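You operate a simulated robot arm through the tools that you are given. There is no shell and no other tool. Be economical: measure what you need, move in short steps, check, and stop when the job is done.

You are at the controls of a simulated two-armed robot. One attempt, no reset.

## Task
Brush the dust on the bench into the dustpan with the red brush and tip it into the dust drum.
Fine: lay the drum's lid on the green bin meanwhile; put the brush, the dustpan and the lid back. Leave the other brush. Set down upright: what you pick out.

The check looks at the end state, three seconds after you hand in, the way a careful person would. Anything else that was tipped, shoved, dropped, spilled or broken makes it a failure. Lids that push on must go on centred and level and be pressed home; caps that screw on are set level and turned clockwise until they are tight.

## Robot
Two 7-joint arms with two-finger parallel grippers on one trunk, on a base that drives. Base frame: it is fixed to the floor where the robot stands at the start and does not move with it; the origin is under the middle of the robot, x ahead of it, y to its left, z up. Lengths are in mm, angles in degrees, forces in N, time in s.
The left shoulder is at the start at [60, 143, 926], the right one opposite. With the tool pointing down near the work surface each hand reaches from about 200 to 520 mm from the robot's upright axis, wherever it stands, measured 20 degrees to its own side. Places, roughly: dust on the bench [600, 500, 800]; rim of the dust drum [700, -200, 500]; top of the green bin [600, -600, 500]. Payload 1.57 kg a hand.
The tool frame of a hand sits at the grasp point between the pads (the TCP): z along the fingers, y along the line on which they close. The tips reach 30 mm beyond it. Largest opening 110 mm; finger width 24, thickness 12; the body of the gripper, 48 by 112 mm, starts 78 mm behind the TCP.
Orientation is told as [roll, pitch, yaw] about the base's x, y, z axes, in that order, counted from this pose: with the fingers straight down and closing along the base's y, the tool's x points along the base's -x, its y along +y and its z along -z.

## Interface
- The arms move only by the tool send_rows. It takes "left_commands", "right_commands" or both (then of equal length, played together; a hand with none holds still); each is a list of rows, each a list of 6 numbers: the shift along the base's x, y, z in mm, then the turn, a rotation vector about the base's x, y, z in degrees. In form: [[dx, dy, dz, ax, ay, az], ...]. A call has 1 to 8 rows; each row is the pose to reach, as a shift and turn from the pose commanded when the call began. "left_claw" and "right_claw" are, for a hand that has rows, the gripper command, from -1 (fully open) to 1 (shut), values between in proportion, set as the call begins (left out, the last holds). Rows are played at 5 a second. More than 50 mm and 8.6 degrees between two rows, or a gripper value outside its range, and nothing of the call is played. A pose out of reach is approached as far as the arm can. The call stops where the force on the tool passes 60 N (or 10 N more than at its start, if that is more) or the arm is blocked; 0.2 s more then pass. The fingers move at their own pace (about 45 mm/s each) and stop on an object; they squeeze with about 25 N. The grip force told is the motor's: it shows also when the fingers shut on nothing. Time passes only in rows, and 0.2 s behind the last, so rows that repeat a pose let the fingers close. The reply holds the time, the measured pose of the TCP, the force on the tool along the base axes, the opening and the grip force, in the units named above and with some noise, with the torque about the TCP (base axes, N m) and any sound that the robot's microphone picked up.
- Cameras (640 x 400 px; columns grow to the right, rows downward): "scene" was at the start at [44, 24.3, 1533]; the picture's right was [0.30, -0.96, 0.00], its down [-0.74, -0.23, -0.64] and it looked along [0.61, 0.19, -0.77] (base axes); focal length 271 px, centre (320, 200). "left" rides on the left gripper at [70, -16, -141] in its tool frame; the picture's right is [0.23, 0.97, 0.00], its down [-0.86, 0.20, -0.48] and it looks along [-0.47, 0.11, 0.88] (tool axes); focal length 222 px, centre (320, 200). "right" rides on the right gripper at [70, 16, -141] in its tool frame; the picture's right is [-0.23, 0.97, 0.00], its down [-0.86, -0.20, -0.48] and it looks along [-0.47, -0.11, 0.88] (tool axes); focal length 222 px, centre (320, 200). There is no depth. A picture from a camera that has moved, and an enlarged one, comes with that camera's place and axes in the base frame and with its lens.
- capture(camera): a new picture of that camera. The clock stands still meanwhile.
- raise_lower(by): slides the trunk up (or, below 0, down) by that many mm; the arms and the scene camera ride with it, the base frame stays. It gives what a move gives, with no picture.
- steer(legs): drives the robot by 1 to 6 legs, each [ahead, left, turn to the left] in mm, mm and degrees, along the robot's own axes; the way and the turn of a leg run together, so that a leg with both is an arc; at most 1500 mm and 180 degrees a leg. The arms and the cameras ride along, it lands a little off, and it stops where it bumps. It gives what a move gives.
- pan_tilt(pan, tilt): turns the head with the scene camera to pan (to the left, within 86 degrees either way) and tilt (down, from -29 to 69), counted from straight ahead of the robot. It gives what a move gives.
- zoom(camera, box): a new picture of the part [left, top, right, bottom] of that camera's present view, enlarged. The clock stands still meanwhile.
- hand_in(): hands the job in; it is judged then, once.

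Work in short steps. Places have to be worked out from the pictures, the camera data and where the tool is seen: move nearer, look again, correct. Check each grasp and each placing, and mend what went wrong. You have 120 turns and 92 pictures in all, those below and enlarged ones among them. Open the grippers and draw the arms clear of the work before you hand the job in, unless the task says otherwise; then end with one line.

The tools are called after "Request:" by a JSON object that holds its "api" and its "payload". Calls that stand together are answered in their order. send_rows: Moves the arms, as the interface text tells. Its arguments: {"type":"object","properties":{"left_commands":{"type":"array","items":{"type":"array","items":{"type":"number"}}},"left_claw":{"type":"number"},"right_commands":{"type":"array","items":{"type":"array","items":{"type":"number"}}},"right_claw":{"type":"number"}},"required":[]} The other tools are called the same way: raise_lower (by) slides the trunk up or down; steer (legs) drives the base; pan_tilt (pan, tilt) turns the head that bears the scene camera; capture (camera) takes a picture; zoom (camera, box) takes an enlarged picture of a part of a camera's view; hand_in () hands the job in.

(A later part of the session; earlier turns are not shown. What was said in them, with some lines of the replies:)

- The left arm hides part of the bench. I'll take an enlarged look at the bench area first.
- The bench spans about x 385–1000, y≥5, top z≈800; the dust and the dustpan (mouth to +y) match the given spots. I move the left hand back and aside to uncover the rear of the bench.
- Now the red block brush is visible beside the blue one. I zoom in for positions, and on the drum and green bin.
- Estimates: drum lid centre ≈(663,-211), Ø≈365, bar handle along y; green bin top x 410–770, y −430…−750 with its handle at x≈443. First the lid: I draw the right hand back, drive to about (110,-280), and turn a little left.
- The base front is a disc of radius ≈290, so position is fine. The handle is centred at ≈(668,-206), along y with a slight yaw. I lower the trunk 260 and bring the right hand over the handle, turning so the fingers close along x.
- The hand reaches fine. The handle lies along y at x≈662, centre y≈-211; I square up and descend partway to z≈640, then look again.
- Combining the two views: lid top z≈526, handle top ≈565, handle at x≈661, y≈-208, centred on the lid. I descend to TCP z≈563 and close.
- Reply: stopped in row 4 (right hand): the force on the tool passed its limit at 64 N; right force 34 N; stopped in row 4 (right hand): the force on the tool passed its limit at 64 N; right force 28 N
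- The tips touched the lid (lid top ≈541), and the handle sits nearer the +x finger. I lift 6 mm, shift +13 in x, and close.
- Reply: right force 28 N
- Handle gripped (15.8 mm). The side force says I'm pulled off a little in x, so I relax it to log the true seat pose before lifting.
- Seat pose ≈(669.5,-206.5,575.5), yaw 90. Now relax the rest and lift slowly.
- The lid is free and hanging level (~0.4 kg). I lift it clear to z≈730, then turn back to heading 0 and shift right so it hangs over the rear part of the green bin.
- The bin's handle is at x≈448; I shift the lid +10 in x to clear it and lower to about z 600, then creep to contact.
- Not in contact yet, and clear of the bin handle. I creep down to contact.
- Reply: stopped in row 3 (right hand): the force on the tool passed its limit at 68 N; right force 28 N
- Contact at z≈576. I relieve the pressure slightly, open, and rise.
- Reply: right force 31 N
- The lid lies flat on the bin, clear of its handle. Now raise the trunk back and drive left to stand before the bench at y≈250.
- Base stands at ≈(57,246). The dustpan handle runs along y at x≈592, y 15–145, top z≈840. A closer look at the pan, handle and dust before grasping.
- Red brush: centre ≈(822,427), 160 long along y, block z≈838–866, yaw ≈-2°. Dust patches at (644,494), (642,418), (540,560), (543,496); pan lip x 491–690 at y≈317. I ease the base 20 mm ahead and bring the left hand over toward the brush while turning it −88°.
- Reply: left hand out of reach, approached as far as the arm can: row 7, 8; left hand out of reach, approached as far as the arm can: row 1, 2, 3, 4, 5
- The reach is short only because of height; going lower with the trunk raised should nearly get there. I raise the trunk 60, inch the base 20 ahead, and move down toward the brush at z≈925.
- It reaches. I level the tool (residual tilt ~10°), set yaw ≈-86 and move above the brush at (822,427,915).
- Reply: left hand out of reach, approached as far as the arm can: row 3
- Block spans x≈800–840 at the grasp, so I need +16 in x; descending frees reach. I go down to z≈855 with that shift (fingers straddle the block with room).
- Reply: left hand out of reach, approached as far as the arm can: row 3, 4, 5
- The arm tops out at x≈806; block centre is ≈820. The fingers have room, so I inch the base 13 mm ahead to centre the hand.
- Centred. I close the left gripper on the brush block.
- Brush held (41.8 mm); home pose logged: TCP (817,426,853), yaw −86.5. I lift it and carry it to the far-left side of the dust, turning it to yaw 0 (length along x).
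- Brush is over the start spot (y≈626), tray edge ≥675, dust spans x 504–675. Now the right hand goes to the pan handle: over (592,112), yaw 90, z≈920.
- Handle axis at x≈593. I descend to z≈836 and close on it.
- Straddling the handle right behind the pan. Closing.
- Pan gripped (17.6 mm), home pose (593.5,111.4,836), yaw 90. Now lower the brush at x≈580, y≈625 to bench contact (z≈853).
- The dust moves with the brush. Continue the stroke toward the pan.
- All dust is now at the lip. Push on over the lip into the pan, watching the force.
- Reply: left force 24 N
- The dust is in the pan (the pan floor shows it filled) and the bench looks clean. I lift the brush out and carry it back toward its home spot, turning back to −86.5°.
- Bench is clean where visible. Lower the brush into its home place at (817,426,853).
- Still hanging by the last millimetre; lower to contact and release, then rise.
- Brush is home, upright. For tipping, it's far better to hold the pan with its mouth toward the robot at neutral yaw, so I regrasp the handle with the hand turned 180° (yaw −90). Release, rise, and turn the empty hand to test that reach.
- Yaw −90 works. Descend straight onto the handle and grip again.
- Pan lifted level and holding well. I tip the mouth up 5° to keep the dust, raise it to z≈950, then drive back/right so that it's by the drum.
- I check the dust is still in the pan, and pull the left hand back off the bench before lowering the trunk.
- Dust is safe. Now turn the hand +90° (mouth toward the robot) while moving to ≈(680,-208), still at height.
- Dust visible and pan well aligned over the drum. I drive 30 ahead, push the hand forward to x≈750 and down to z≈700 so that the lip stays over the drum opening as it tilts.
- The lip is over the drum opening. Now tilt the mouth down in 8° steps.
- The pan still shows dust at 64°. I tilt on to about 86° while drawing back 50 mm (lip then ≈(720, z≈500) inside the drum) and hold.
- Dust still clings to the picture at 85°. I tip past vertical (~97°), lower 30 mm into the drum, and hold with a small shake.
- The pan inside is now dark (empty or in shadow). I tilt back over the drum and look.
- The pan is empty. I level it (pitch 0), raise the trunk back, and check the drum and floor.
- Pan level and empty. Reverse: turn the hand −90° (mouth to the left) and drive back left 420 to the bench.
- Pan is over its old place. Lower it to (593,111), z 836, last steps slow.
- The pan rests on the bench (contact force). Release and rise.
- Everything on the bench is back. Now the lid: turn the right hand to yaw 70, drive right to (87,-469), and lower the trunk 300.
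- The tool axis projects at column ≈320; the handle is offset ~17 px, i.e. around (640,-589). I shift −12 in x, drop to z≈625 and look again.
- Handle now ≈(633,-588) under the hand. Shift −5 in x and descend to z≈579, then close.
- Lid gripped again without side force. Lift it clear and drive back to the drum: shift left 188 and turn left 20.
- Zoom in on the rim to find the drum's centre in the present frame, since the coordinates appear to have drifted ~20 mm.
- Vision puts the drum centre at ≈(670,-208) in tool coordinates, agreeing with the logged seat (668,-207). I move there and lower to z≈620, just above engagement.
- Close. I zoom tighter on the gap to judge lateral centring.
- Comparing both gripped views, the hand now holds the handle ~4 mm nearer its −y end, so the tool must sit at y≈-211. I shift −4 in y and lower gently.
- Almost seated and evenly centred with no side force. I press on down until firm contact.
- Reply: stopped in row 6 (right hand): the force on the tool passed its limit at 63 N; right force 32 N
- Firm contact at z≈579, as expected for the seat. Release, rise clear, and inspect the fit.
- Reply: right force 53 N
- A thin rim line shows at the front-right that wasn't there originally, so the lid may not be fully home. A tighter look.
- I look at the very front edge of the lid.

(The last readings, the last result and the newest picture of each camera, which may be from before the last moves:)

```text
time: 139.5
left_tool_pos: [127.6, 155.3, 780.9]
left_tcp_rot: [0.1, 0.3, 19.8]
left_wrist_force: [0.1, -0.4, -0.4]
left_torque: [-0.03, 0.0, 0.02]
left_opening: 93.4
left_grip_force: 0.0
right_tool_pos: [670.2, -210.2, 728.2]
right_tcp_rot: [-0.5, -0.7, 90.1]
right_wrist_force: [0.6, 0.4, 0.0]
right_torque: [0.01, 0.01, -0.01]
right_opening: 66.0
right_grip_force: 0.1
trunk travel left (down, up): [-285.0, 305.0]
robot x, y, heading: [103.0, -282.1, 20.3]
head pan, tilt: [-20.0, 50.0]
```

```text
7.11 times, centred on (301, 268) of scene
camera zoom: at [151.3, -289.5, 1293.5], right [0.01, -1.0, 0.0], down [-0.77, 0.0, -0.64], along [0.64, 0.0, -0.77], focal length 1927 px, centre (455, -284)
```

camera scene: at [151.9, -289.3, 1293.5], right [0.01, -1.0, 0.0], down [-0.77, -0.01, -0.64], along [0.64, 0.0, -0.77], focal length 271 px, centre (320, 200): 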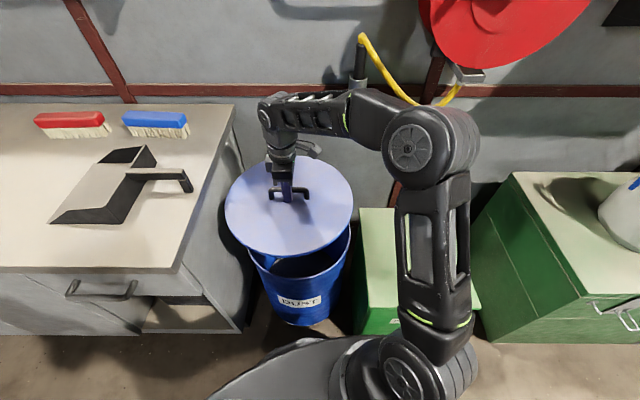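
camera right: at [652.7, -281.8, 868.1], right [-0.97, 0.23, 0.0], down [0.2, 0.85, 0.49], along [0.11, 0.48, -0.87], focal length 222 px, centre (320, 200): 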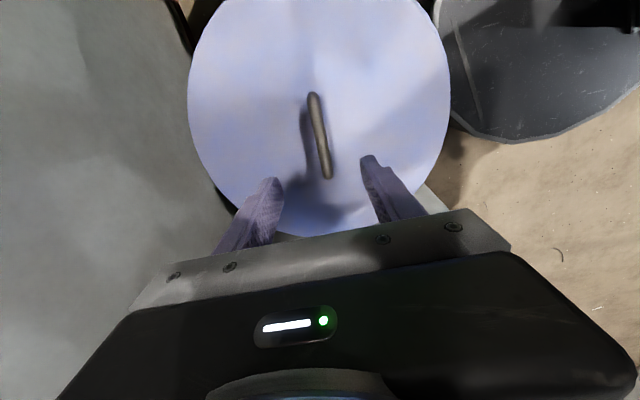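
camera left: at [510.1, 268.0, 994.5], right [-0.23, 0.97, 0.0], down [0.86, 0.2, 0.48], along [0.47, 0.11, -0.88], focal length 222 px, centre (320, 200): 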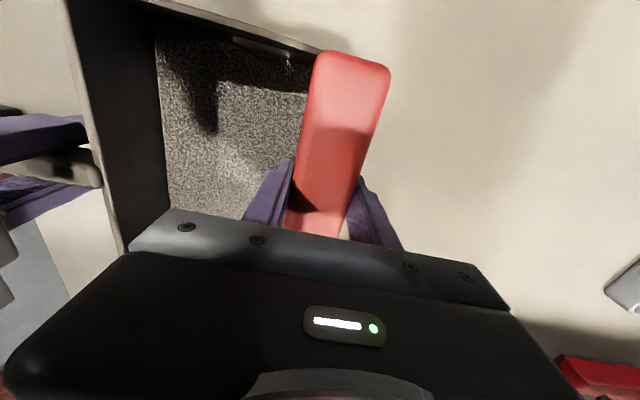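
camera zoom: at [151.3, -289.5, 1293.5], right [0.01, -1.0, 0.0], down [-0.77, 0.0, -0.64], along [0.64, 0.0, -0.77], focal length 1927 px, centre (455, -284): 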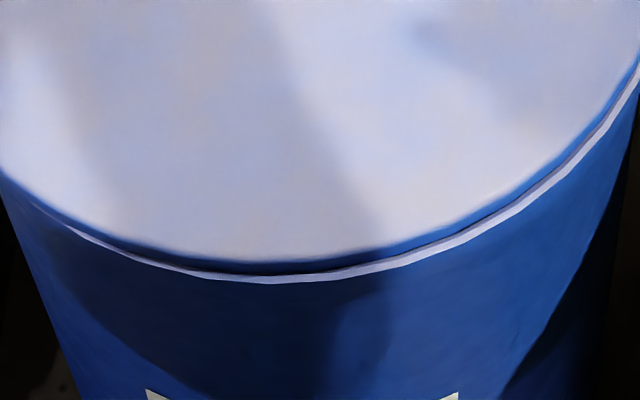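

Fitting circles: drum centre ≈(658.5,-214), lid ≈(661.5,-210.5), so the lid is ~4–5 mm off toward +x,+y. I regrip the handle a little higher (tips off the lid), lift, shift (−3,−3.5) and reseat.

Request:
{"api": "send_rows", "payload": {"right_commands": [[-1, 0, -40, 0.2, 0.5, 0], [-1, 0, -80, 0.4, 0.7, 0], [-1, 0, -115, 0.4, 0.7, 0], [-1, 0, -141, 0.4, 0.7, 0]]}}

Request:
{"api": "send_rows", "payload": {"right_commands": [[0, 0, 0, 0, 0, 0], [0, 0, 0, 0, 0, 0], [0, 0, 0, 0, 0, 0], [0, 0, 0, 0, 0, 0], [0, 0, 0, 0, 0, 0]], "right_claw": 1}}

```text
time: 140.5
left_tool_pos: [128.3, 156.4, 781.2]
left_tcp_rot: [0.1, 0.1, 19.8]
left_wrist_force: [-0.3, 0.4, 0.3]
left_torque: [0.01, 0.0, 0.01]
left_opening: 93.4
left_grip_force: 0.1
right_tool_pos: [669.3, -210.6, 585.1]
right_tcp_rot: [0.2, -1.2, 90.1]
right_wrist_force: [-0.1, 0.8, 0.5]
right_torque: [0.0, 0.05, -0.01]
right_opening: 65.6
right_grip_force: 0.1
trunk travel left (down, up): [-285.0, 305.0]
robot x, y, heading: [103.1, -281.6, 20.2]
head pan, tilt: [-20.0, 50.0]
```

```text
time: 141.7
left_tool_pos: [130.3, 155.1, 781.1]
left_tcp_rot: [0.1, 0.2, 19.9]
left_wrist_force: [0.9, -0.5, -0.4]
left_torque: [0.02, 0.03, 0.02]
left_opening: 93.5
left_grip_force: 0.1
right_tool_pos: [668.2, -209.8, 585.7]
right_tcp_rot: [0.4, -1.0, 90.0]
right_wrist_force: [-0.6, -0.9, -1.6]
right_torque: [-0.14, -0.02, -0.15]
right_opening: 15.5
right_grip_force: 24.8
trunk travel left (down, up): [-285.0, 305.0]
robot x, y, heading: [101.6, -283.5, 20.5]
head pan, tilt: [-20.0, 50.0]
```

Gripped at x≈668 with no side load. Lift 12, shift (−3,−3.5), and lower back to firm contact.

Request:
{"api": "send_rows", "payload": {"right_commands": [[0, 0, 6, 0, 0, 0], [0, 0, 14, 0, 0, 0], [-3, -3.5, 14, 0, 0, 0], [-3, -3.5, 8, 0, 0, 0], [-3, -3.5, 3, 0, 0, 0], [-3, -3.5, 0, 0, 0, 0], [-3, -3.5, -4, 0, 0, 0], [-3, -3.5, -8, 0, 0, 0]]}}

Request:
{"api": "zoom", "payload": {"camera": "scene", "box": [256, 240, 346, 296]}}

```text
time: 143.5
left_tool_pos: [126.0, 156.2, 782.1]
left_tcp_rot: [0.1, 0.2, 19.9]
left_wrist_force: [0.1, 0.5, -0.2]
left_torque: [0.03, 0.01, 0.0]
left_opening: 93.1
left_grip_force: 0.0
right_tool_pos: [667.0, -214.5, 579.4]
right_tcp_rot: [0.2, -1.2, 90.1]
right_wrist_force: [-2.3, 0.1, 9.8]
right_torque: [-0.4, -0.03, 0.05]
right_opening: 15.4
right_grip_force: 24.9
trunk travel left (down, up): [-285.0, 305.0]
robot x, y, heading: [100.8, -279.6, 20.4]
head pan, tilt: [-20.0, 50.0]
```

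```text
7.11 times, centred on (301, 268) of scene
camera zoom: at [150.5, -289.6, 1293.9], right [0.01, -1.0, 0.0], down [-0.77, 0.0, -0.64], along [0.64, 0.0, -0.77], focal length 1927 px, centre (455, -284)
```

zoom: 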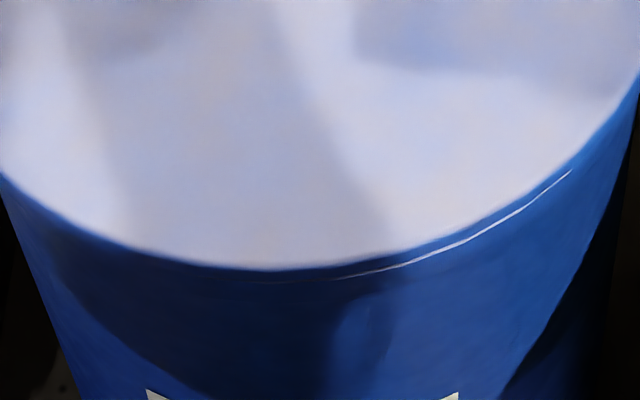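

It dropped in ~5 mm deeper — properly engaging now, with only a hairline on the right. I press on down, easing 1 mm more toward −y.

Request:
{"api": "send_rows", "payload": {"right_commands": [[0, -1, -2, 0, 0, 0], [0, -1, -4, 0, 0, 0], [0, -1, -6, 0, 0, 0], [0, -1, -8, 0, 0, 0], [0, -1, -10, 0, 0, 0], [0, -1, -12, 0, 0, 0]]}}

Request:
{"api": "zoom", "payload": {"camera": "scene", "box": [256, 240, 346, 296]}}

```text
time: 144.9
left_tool_pos: [125.9, 155.8, 780.2]
left_tcp_rot: [0.1, 0.0, 19.9]
left_wrist_force: [0.4, 0.2, 0.7]
left_torque: [0.01, 0.0, 0.0]
left_opening: 93.5
left_grip_force: 0.1
right_tool_pos: [668.1, -213.0, 572.5]
right_tcp_rot: [-0.1, -1.4, 90.0]
right_wrist_force: [-4.4, -3.0, 27.6]
right_torque: [-1.01, 0.87, -0.1]
right_opening: 15.6
right_grip_force: 25.1
trunk travel left (down, up): [-285.0, 305.0]
robot x, y, heading: [102.9, -284.4, 20.0]
head pan, tilt: [-20.0, 50.0]
stopped in row 6 (right hand): the force on the tool passed its limit at 62 N (the readings are from after the stop); the commanded pose is now the measured one
```

```text
7.11 times, centred on (301, 268) of scene
camera zoom: at [148.9, -290.0, 1293.3], right [0.01, -1.0, 0.0], down [-0.76, 0.0, -0.64], along [0.64, 0.0, -0.76], focal length 1927 px, centre (455, -284)
```

zoom: 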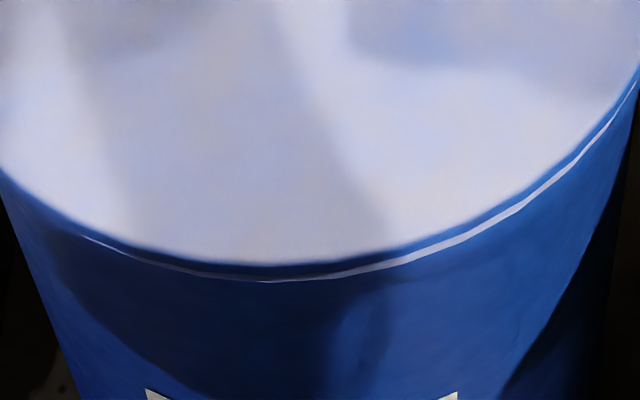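

Tips bottomed on the lid at TCP 572.5, the same as on the original closed lid (572), so its height is home. I relieve the pressure, nudge the lid (−2,−1.5) laterally, and then check before releasing.

Request:
{"api": "send_rows", "payload": {"right_commands": [[0, 0, 3, 0, 0, 0], [0, 0, 6, 0, 0, 0], [-1.5, -1, 7, 0, 0, 0], [-3, -2.5, 7, 0, 0, 0], [-3, -2.5, 4, 0, 0, 0], [-3, -2.5, 3, 0, 0, 0]]}}

Request:
{"api": "zoom", "payload": {"camera": "scene", "box": [256, 240, 346, 296]}}

```text
time: 146.3
left_tool_pos: [128.4, 156.4, 781.3]
left_tcp_rot: [0.2, 0.2, 19.8]
left_wrist_force: [-0.4, 0.3, -0.1]
left_torque: [0.0, 0.0, 0.03]
left_opening: 93.4
left_grip_force: 0.2
right_tool_pos: [666.2, -216.5, 572.3]
right_tcp_rot: [0.0, -1.2, 90.0]
right_wrist_force: [-0.8, 0.6, -0.3]
right_torque: [-0.33, 0.05, 0.0]
right_opening: 15.5
right_grip_force: 24.8
trunk travel left (down, up): [-285.0, 305.0]
robot x, y, heading: [104.8, -280.4, 20.0]
head pan, tilt: [-20.0, 50.0]
```

```text
7.11 times, centred on (301, 268) of scene
camera zoom: at [151.5, -289.5, 1293.6], right [0.01, -1.0, 0.0], down [-0.77, 0.0, -0.64], along [0.64, 0.0, -0.77], focal length 1927 px, centre (455, -284)
```

zoom: 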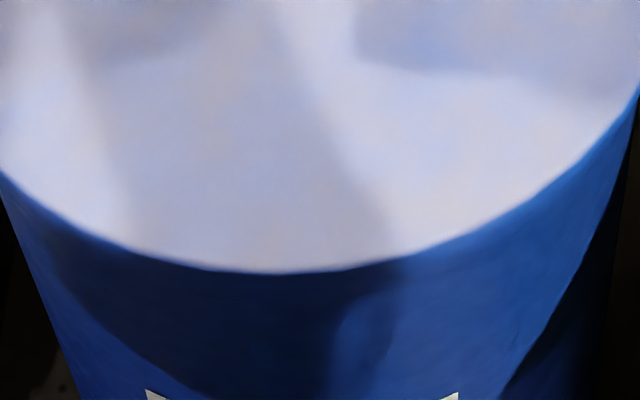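

The rim is fully hidden now, like at the start, and the hand sits lower with zero force. One press down to make sure it's home.

Request:
{"api": "send_rows", "payload": {"right_commands": [[0, 0, -3, 0, 0, 0], [0, 0, -6, 0, 0, 0], [0, 0, -9, 0, 0, 0], [0, 0, -12, 0, 0, 0], [0, 0, -15, 0, 0, 0]]}}

Request:
{"api": "zoom", "payload": {"camera": "scene", "box": [246, 200, 356, 296]}}

```text
time: 147.1
left_tool_pos: [127.0, 157.5, 781.0]
left_tcp_rot: [0.1, 0.1, 19.8]
left_wrist_force: [0.2, 0.4, -0.6]
left_torque: [-0.01, 0.0, 0.03]
left_opening: 93.2
left_grip_force: 0.0
right_tool_pos: [667.8, -216.3, 571.9]
right_tcp_rot: [-0.7, -1.6, 90.0]
right_wrist_force: [-3.2, -2.4, 29.0]
right_torque: [-1.06, 1.06, -0.11]
right_opening: 15.7
right_grip_force: 24.3
trunk travel left (down, up): [-285.0, 305.0]
robot x, y, heading: [103.5, -279.7, 20.0]
head pan, tilt: [-20.0, 50.0]
stopped in row 3 (right hand): the force on the tool passed its limit at 66 N (the readings are from after the stop); the commanded pose is now the measured one
```

```text
4.17 times, centred on (301, 248) of scene
camera zoom: at [148.8, -290.1, 1293.6], right [0.0, -1.0, 0.0], down [-0.76, 0.0, -0.64], along [0.64, 0.0, -0.76], focal length 1129 px, centre (399, 0)
```

zoom: 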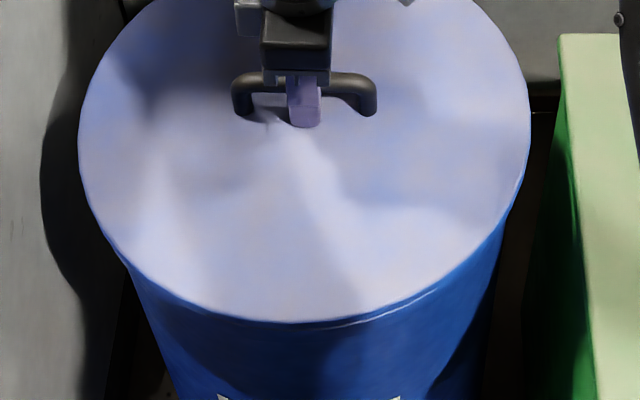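

Firm. Relieve the load, open, and rise.

Request:
{"api": "send_rows", "payload": {"right_commands": [[-1, 0, 2, 0.3, 0.3, 0], [-1.5, 0, 4, 0.5, 0.5, 0], [-1.5, 0, 4, 0.5, 0.5, 0]]}}

Request:
{"api": "send_rows", "payload": {"right_commands": [[0, 0, 0, 0, 0, 0], [0, 0, 0, 0, 0, 0], [0, 0, 1, 0, 0, 0], [0, 0, 2, 0, 0, 0]], "right_claw": -0.2}}

Request:
{"api": "send_rows", "payload": {"right_commands": [[0, 0, 30, 0, 0, 0], [0, 0, 70, 0, 0, 0], [0, 0, 110, 0, 0, 0], [0, 0, 150, 0, 0, 0]]}}

Request:
{"api": "zoom", "payload": {"camera": "scene", "box": [246, 200, 356, 296]}}

```text
time: 147.9
left_tool_pos: [128.3, 157.0, 781.7]
left_tcp_rot: [0.1, 0.2, 19.9]
left_wrist_force: [0.1, 0.3, -0.5]
left_torque: [-0.01, 0.01, 0.02]
left_opening: 93.4
left_grip_force: 0.0
right_tool_pos: [665.1, -216.2, 571.5]
right_tcp_rot: [0.2, -1.9, 89.9]
right_wrist_force: [6.2, 0.1, 12.8]
right_torque: [0.58, -0.18, -0.03]
right_opening: 15.2
right_grip_force: 24.9
trunk travel left (down, up): [-285.0, 305.0]
robot x, y, heading: [104.7, -279.4, 20.2]
head pan, tilt: [-20.0, 50.0]
```

```text
time: 148.9
left_tool_pos: [128.2, 156.4, 781.0]
left_tcp_rot: [0.1, 0.2, 19.9]
left_wrist_force: [-0.2, -0.8, 0.0]
left_torque: [-0.03, 0.02, 0.01]
left_opening: 93.5
left_grip_force: 0.0
right_tool_pos: [666.5, -215.9, 572.8]
right_tcp_rot: [0.1, -1.9, 89.9]
right_wrist_force: [-0.2, 0.2, -0.4]
right_torque: [-0.02, -0.02, -0.02]
right_opening: 66.1
right_grip_force: 0.1
trunk travel left (down, up): [-285.0, 305.0]
robot x, y, heading: [107.0, -277.1, 20.2]
head pan, tilt: [-20.0, 50.0]
```

```text
time: 149.9
left_tool_pos: [128.3, 154.7, 781.4]
left_tcp_rot: [0.1, 0.1, 19.8]
left_wrist_force: [0.1, 0.3, 0.9]
left_torque: [-0.03, 0.0, 0.03]
left_opening: 93.5
left_grip_force: 0.0
right_tool_pos: [665.0, -213.9, 723.7]
right_tcp_rot: [0.1, -1.9, 89.9]
right_wrist_force: [-0.1, 0.0, -0.5]
right_torque: [0.01, -0.02, 0.0]
right_opening: 66.1
right_grip_force: 0.0
trunk travel left (down, up): [-285.0, 305.0]
robot x, y, heading: [103.4, -280.6, 20.1]
head pan, tilt: [-20.0, 50.0]
```

```text
4.17 times, centred on (301, 248) of scene
camera zoom: at [151.3, -289.8, 1293.5], right [0.01, -1.0, 0.0], down [-0.77, 0.0, -0.64], along [0.64, 0.0, -0.77], focal length 1129 px, centre (399, 0)
```

zoom: 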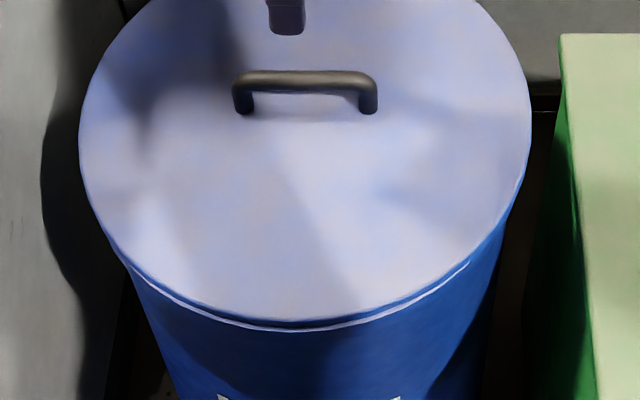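

On release a thin rim line shows along the front, so the lid may sit ~4 mm back in x. I repeat the exact hand pose (664.4,-210.9,639.7, level) from before the lid was first touched, for a direct picture comparison.

Request:
{"api": "send_rows", "payload": {"right_commands": [[0, 1, -30, -1, 0, 0], [-0.6, 3, -60, -1.9, 0, 0], [-0.6, 3, -84, -1.9, 0, 0], [-0.6, 3, -84, -1.9, 0, 0]], "right_claw": -1}}

Request:
{"api": "capture", "payload": {"camera": "right"}}

```text
time: 150.9
left_tool_pos: [128.3, 155.6, 780.2]
left_tcp_rot: [0.1, 0.2, 19.7]
left_wrist_force: [0.5, 0.8, -0.2]
left_torque: [-0.04, 0.04, -0.01]
left_opening: 93.8
left_grip_force: 0.0
right_tool_pos: [664.0, -212.6, 639.5]
right_tcp_rot: [0.2, 0.0, 90.0]
right_wrist_force: [-1.0, 0.2, 0.3]
right_torque: [0.01, 0.01, -0.01]
right_opening: 110.2
right_grip_force: 0.1
trunk travel left (down, up): [-285.0, 305.0]
robot x, y, heading: [101.0, -282.0, 20.5]
head pan, tilt: [-20.0, 50.0]
```

```text
9 pictures are left
camera right: at [648.7, -282.1, 781.5], right [-0.97, 0.23, 0.0], down [0.2, 0.85, 0.48], along [0.11, 0.47, -0.88], focal length 222 px, centre (320, 200)
```

right: 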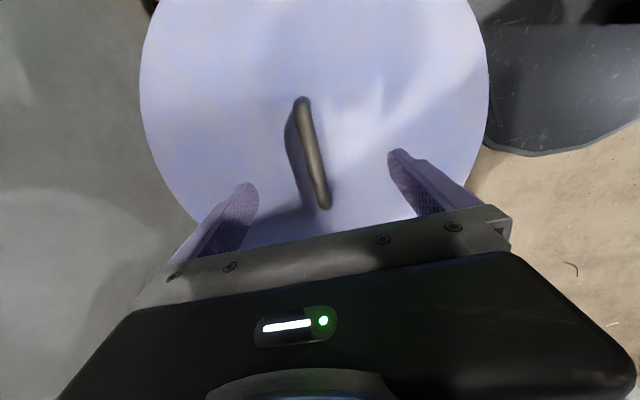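

Compared with the original picture the lid is ~6–8 mm toward +x (same height; floor mark coincides), so it was nudged at first contact. I regrip at z≈583 (tips off the lid), lift 4 mm, shift −6.5 in x and −1 in y, and set it down.

Request:
{"api": "send_rows", "payload": {"right_commands": [[4, 0, -25, 0, 0, 0], [4, 0, -45, 0, 0, 0], [4, 0, -57, 0, 0, 0]], "right_claw": -0.2}}

Request:
{"api": "send_rows", "payload": {"right_commands": [[0, 0, 0, 0, 0, 0], [0, 0, 0, 0, 0, 0], [0, 0, 0, 0, 0, 0], [0, 0, 0, 0, 0, 0], [0, 0, 0, 0, 0, 0], [0, 0, 0, 0, 0, 0]], "right_claw": 1}}

Request:
{"api": "send_rows", "payload": {"right_commands": [[0, 0, 2, 0, 0, 0], [0, 0, 4, 0, 0, 0], [-3, 0, 5, 0, 0, 0], [-6.5, -1, 5, 0, 0, 0], [-6.5, -1, 2, 0, 0, 0], [-6.5, -1, 0, 0, 0, 0], [-6.5, -1, -1, 0, 0, 0]]}}

Request:
{"api": "zoom", "payload": {"camera": "scene", "box": [246, 200, 356, 296]}}

```text
time: 151.7
left_tool_pos: [128.1, 156.0, 781.3]
left_tcp_rot: [0.0, 0.1, 19.7]
left_wrist_force: [-0.3, 1.0, -0.4]
left_torque: [0.0, 0.03, 0.02]
left_opening: 93.5
left_grip_force: 0.1
right_tool_pos: [669.8, -212.3, 583.5]
right_tcp_rot: [0.2, -0.1, 90.0]
right_wrist_force: [-0.5, 0.1, -0.2]
right_torque: [-0.02, 0.01, -0.02]
right_opening: 66.0
right_grip_force: 0.1
trunk travel left (down, up): [-285.0, 305.0]
robot x, y, heading: [100.6, -280.6, 20.4]
head pan, tilt: [-20.0, 50.0]
```

```text
time: 153.1
left_tool_pos: [129.0, 156.5, 780.2]
left_tcp_rot: [0.1, 0.2, 19.8]
left_wrist_force: [1.0, 0.5, -0.7]
left_torque: [0.05, 0.0, -0.01]
left_opening: 93.5
left_grip_force: 0.1
right_tool_pos: [669.6, -213.4, 582.7]
right_tcp_rot: [0.1, 0.0, 90.1]
right_wrist_force: [0.4, 1.3, -0.1]
right_torque: [-0.12, 0.02, 0.03]
right_opening: 15.6
right_grip_force: 24.8
trunk travel left (down, up): [-285.0, 305.0]
robot x, y, heading: [101.8, -278.4, 20.4]
head pan, tilt: [-20.0, 50.0]
```

```text
time: 154.7
left_tool_pos: [128.0, 154.8, 781.2]
left_tcp_rot: [0.1, 0.2, 19.9]
left_wrist_force: [-0.4, -0.3, 0.2]
left_torque: [0.01, 0.0, 0.0]
left_opening: 93.3
left_grip_force: 0.0
right_tool_pos: [663.1, -213.3, 583.0]
right_tcp_rot: [0.1, 0.0, 90.0]
right_wrist_force: [-0.9, -0.6, 7.0]
right_torque: [-0.35, 0.0, -0.01]
right_opening: 15.6
right_grip_force: 24.7
trunk travel left (down, up): [-285.0, 305.0]
robot x, y, heading: [102.1, -281.7, 20.4]
head pan, tilt: [-20.0, 50.0]
```

```text
4.17 times, centred on (301, 248) of scene
camera zoom: at [150.8, -289.9, 1293.8], right [0.01, -1.0, 0.0], down [-0.77, 0.0, -0.64], along [0.64, 0.0, -0.77], focal length 1129 px, centre (399, 0)
```

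zoom: 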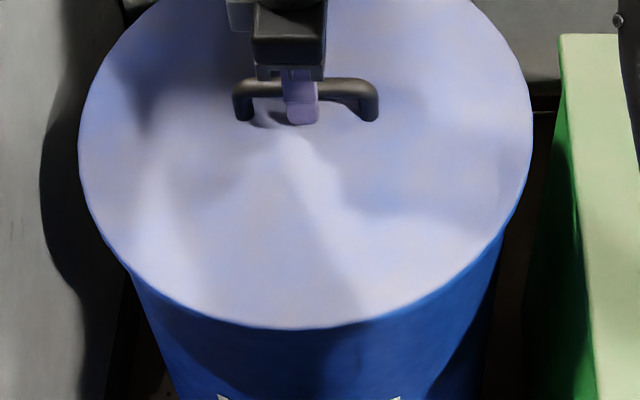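

Rim hidden evenly all along the front now, with light contact. Open gently and rise, then recheck from the same reference pose.

Request:
{"api": "send_rows", "payload": {"right_commands": [[0, 0, 1, 0, 0, 0], [0, 0, 1, 0, 0, 0], [0, 0, 1, 0, 0, 0], [0, 0, 1, 0, 0, 0]], "right_claw": -0.2}}

Request:
{"api": "send_rows", "payload": {"right_commands": [[0, 1, 20, 0, 0, 0], [0.5, 2, 40, 0, 0, 0], [1, 2, 56, 0, 0, 0], [1, 2, 56, 0, 0, 0]], "right_claw": -1}}

Request:
{"api": "capture", "payload": {"camera": "right"}}

Request:
{"api": "zoom", "payload": {"camera": "scene", "box": [246, 200, 356, 296]}}

```text
time: 155.7
left_tool_pos: [128.8, 156.1, 781.3]
left_tcp_rot: [0.2, 0.2, 19.8]
left_wrist_force: [-0.9, 0.8, -0.2]
left_torque: [0.0, -0.02, 0.02]
left_opening: 93.3
left_grip_force: 0.1
right_tool_pos: [663.2, -215.2, 583.6]
right_tcp_rot: [0.2, 0.0, 90.0]
right_wrist_force: [1.0, -0.5, 0.8]
right_torque: [0.03, -0.02, 0.0]
right_opening: 65.7
right_grip_force: 0.1
trunk travel left (down, up): [-285.0, 305.0]
robot x, y, heading: [101.7, -285.2, 20.5]
head pan, tilt: [-20.0, 50.0]
```

```text
time: 156.7
left_tool_pos: [128.0, 157.8, 780.7]
left_tcp_rot: [0.2, 0.1, 19.8]
left_wrist_force: [-0.4, -0.7, 0.9]
left_torque: [-0.02, -0.03, 0.0]
left_opening: 93.5
left_grip_force: 0.1
right_tool_pos: [663.2, -212.4, 638.9]
right_tcp_rot: [0.2, -0.1, 90.0]
right_wrist_force: [0.3, -0.6, 0.4]
right_torque: [-0.01, -0.01, -0.01]
right_opening: 110.1
right_grip_force: 0.0
trunk travel left (down, up): [-285.0, 305.0]
robot x, y, heading: [101.9, -280.6, 20.4]
head pan, tilt: [-20.0, 50.0]
```

```text
7 pictures are left
camera right: at [647.8, -281.8, 781.1], right [-0.97, 0.23, 0.0], down [0.2, 0.85, 0.48], along [0.11, 0.47, -0.88], focal length 222 px, centre (320, 200)
```

right: 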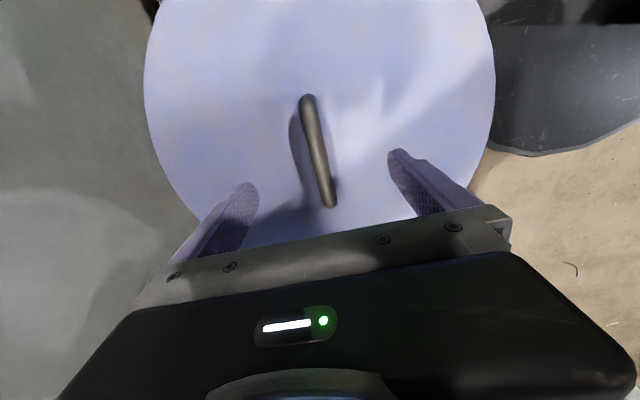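

```text
4.17 times, centred on (301, 248) of scene
camera zoom: at [151.3, -289.8, 1293.5], right [0.01, -1.0, 0.0], down [-0.77, 0.0, -0.64], along [0.64, 0.0, -0.77], focal length 1129 px, centre (399, 0)
```

zoom: 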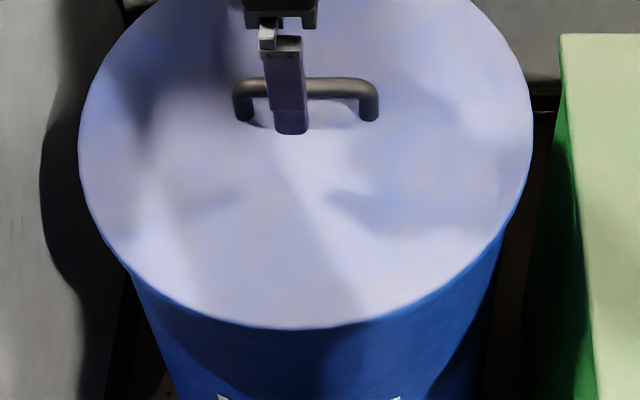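

It matches the original picture within ~3 px at equal apparent size and the rim is covered all round. To be sure it's pressed home, I close the fingers and press straight down on the centre of the handle.

Request:
{"api": "send_rows", "payload": {"right_commands": [[0, 0, 0, 0, 0, 0], [0, 0, 0, 0, 0, 0], [0, 0, 0, 0, 0, 0], [0, 0, 0, 0, 0, 0], [0, 0, 0, 0, 0, 0], [0, 0, 0, 0, 0, 0], [0, 0, -15, 0, 0, 0], [0, 0, -28, 0, 0, 0]], "right_claw": 1}}

Request:
{"api": "send_rows", "payload": {"right_commands": [[0, 0, -3, 0, 0, 0], [0, 0, -6, 0, 0, 0], [0, 0, -9, 0, 0, 0], [0, 0, -12, 0, 0, 0], [0, 0, -15, 0, 0, 0], [0, 0, -18, 0, 0, 0], [0, 0, -21, 0, 0, 0], [0, 0, -24, 0, 0, 0]]}}

```text
time: 158.5
left_tool_pos: [127.2, 155.4, 782.2]
left_tcp_rot: [0.0, 0.1, 19.8]
left_wrist_force: [-0.1, 0.3, -0.4]
left_torque: [0.03, 0.01, -0.01]
left_opening: 93.7
left_grip_force: 0.0
right_tool_pos: [662.6, -212.7, 615.2]
right_tcp_rot: [-0.1, -0.1, 90.0]
right_wrist_force: [-6.5, -5.7, 28.8]
right_torque: [-0.2, 0.18, 0.22]
right_opening: 0.0
right_grip_force: 21.3
trunk travel left (down, up): [-285.0, 305.0]
robot x, y, heading: [96.5, -283.5, 20.3]
head pan, tilt: [-20.0, 50.0]
```

```text
time: 159.0
left_tool_pos: [126.9, 154.4, 780.9]
left_tcp_rot: [0.1, 0.0, 19.8]
left_wrist_force: [0.2, -0.2, -0.5]
left_torque: [0.05, 0.01, 0.0]
left_opening: 93.4
left_grip_force: 0.1
right_tool_pos: [665.5, -210.0, 616.7]
right_tcp_rot: [-0.6, -0.4, 89.9]
right_wrist_force: [-2.8, -2.7, 25.2]
right_torque: [-0.3, 0.08, -0.14]
right_opening: 0.1
right_grip_force: 21.1
trunk travel left (down, up): [-285.0, 305.0]
robot x, y, heading: [98.7, -280.2, 20.2]
head pan, tilt: [-20.0, 50.0]
stopped in row 2 (right hand): the force on the tool passed its limit at 65 N (the readings are from after the stop); the commanded pose is now the measured one
```

Pressed with ~65 N on the handle top. Raise straight up and recheck the rim.

Request:
{"api": "send_rows", "payload": {"right_commands": [[0, 0, 15, 0, 0, 0], [0, 0, 50, 0, 0, 0], [0, 0, 95, 0, 0, 0], [0, 0, 140, 0, 0, 0]]}}

Request:
{"api": "zoom", "payload": {"camera": "scene", "box": [236, 170, 366, 296]}}

```text
time: 160.0
left_tool_pos: [128.1, 154.6, 780.4]
left_tcp_rot: [0.1, 0.2, 19.8]
left_wrist_force: [0.9, -0.6, -0.5]
left_torque: [-0.01, -0.01, 0.03]
left_opening: 93.6
left_grip_force: 0.0
right_tool_pos: [663.2, -211.4, 754.6]
right_tcp_rot: [-0.1, -0.2, 90.0]
right_wrist_force: [-0.5, -0.3, 0.3]
right_torque: [0.03, 0.02, -0.04]
right_opening: 0.1
right_grip_force: 21.2
trunk travel left (down, up): [-285.0, 305.0]
robot x, y, heading: [106.3, -284.1, 20.2]
head pan, tilt: [-20.0, 50.0]
```

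```text
3.17 times, centred on (301, 233) of scene
camera zoom: at [151.1, -290.0, 1293.5], right [0.0, -1.0, 0.0], down [-0.77, 0.0, -0.64], along [0.64, 0.0, -0.77], focal length 860 px, centre (380, 95)
```

zoom: 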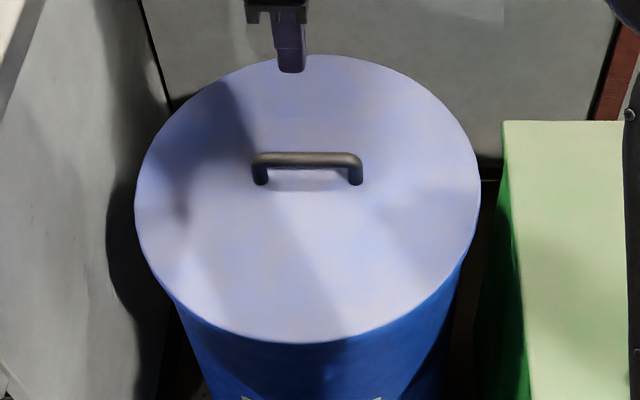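

The lid sits centred and level with the rim covered. Open the gripper, draw the arm back, raise the trunk, back off, and check the bench.

Request:
{"api": "send_rows", "payload": {"right_commands": [[-20, -10, 40, 0, 0, 0], [-50, -20, 80, 0, 0, 0], [-90, -40, 120, 0, 0, 0], [-130, -60, 150, 0, 0, 0]], "right_claw": -1}}

Request:
{"api": "raise_lower", "payload": {"by": 280}}

Request:
{"api": "steer", "payload": {"legs": [[-120, 0, 0]]}}

Request:
{"api": "pan_tilt", "payload": {"pan": 5, "tilt": 45}}

Request:
{"api": "capture", "payload": {"camera": "scene"}}

```text
refused: row 2 steps farther than a row can; nothing moved
```

```text
time: 162.8
left_tool_pos: [127.1, 155.7, 1061.5]
left_tcp_rot: [0.1, 0.1, 19.7]
left_wrist_force: [0.0, 0.3, 0.8]
left_torque: [-0.02, -0.01, -0.02]
left_opening: 93.6
left_grip_force: 0.0
right_tool_pos: [663.0, -212.1, 1032.6]
right_tcp_rot: [-0.1, -0.2, 89.9]
right_wrist_force: [0.7, -0.8, 0.7]
right_torque: [0.0, -0.01, 0.04]
right_opening: 0.0
right_grip_force: 21.8
trunk travel left (down, up): [-565.0, 25.0]
robot x, y, heading: [100.5, -279.9, 20.3]
head pan, tilt: [-20.0, 50.0]
```

```text
time: 164.0
left_tool_pos: [13.8, 114.7, 1061.7]
left_tcp_rot: [0.1, 0.1, 19.8]
left_wrist_force: [-0.1, 0.2, 0.0]
left_torque: [0.0, -0.07, 0.02]
left_opening: 93.6
left_grip_force: 0.1
right_tool_pos: [549.1, -255.0, 1034.5]
right_tcp_rot: [-0.4, -0.4, 89.9]
right_wrist_force: [-0.4, 0.0, 0.8]
right_torque: [0.0, -0.04, -0.01]
right_opening: 0.0
right_grip_force: 21.0
trunk travel left (down, up): [-565.0, 25.0]
robot x, y, heading: [-12.6, -320.3, 20.2]
head pan, tilt: [-20.0, 50.0]
```

```text
time: 164.9
left_tool_pos: [14.1, 113.2, 1061.6]
left_tcp_rot: [0.0, 0.1, 19.8]
left_wrist_force: [0.0, -0.6, 0.2]
left_torque: [-0.02, 0.02, 0.02]
left_opening: 93.4
left_grip_force: 0.1
right_tool_pos: [549.9, -253.4, 1033.3]
right_tcp_rot: [-0.1, -0.2, 90.0]
right_wrist_force: [-0.4, 0.4, 0.2]
right_torque: [0.0, -0.01, -0.01]
right_opening: 0.1
right_grip_force: 21.0
trunk travel left (down, up): [-565.0, 25.0]
robot x, y, heading: [-15.1, -321.8, 20.1]
head pan, tilt: [5.0, 45.0]
```

```text
4 pictures are left
camera scene: at [33.8, -297.7, 1580.4], right [0.43, -0.9, 0.0], down [-0.64, -0.3, -0.71], along [0.64, 0.3, -0.71], focal length 271 px, centre (320, 200)
```

scene: 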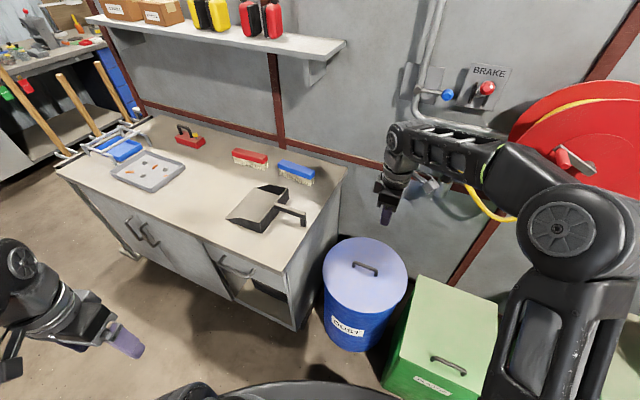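

All is in place: bench clean, brush, pan and lid back, bin clear. I open the right gripper and draw that hand back before handing in.

Request:
{"api": "send_rows", "payload": {"right_commands": [[-25, -5, 0, 0, 0, 0], [-55, -10, 0, 0, 0, 0], [-85, -15, 0, 0, 0, 0], [-115, -20, 0, 0, 0, 0], [-115, -20, 0, 0, 0, 0], [-115, -20, 0, 0, 0, 0]], "right_claw": -1}}

Request:
{"api": "zoom", "payload": {"camera": "scene", "box": [210, 130, 420, 360]}}

```text
time: 166.3
left_tool_pos: [15.0, 113.7, 1061.2]
left_tcp_rot: [0.1, 0.2, 19.8]
left_wrist_force: [0.1, 0.3, 0.1]
left_torque: [-0.04, -0.04, -0.03]
left_opening: 93.5
left_grip_force: 0.0
right_tool_pos: [434.2, -273.2, 1033.2]
right_tcp_rot: [-0.1, -0.2, 89.9]
right_wrist_force: [-1.0, 0.4, -0.1]
right_torque: [-0.02, 0.02, -0.04]
right_opening: 110.1
right_grip_force: 0.1
trunk travel left (down, up): [-565.0, 25.0]
robot x, y, heading: [-14.0, -324.3, 20.5]
head pan, tilt: [5.0, 45.0]
```

```text
1.74 times, centred on (315, 245) of scene
camera zoom: at [33.6, -297.7, 1580.5], right [0.43, -0.9, 0.0], down [-0.64, -0.3, -0.71], along [0.64, 0.3, -0.71], focal length 471 px, centre (329, 122)
```

zoom: 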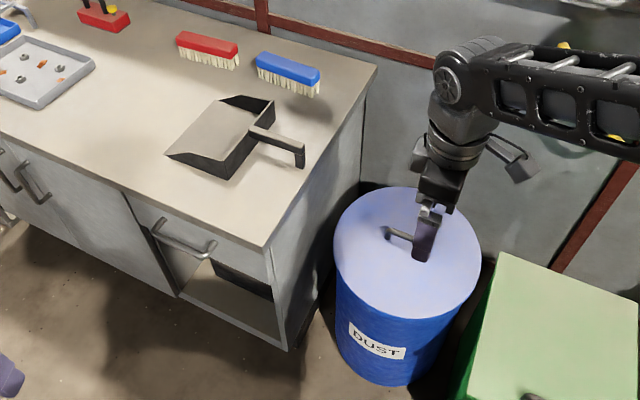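

Everything is in its end state, and both hands are open and clear. Handing in.

Request:
{"api": "hand_in", "payload": {}}

```text
The job is handed in.
```

The dust was swept into the pan with the red brush and tipped over the drum. The pan came back empty and the bench looks clean, though I took no picture inside the drum afterwards. The brush and dustpan are back in place, the other brush was not touched, and the lid is back on the drum and pressed down; it took a few tries to centre and may still sit about 3 mm off its original spot.
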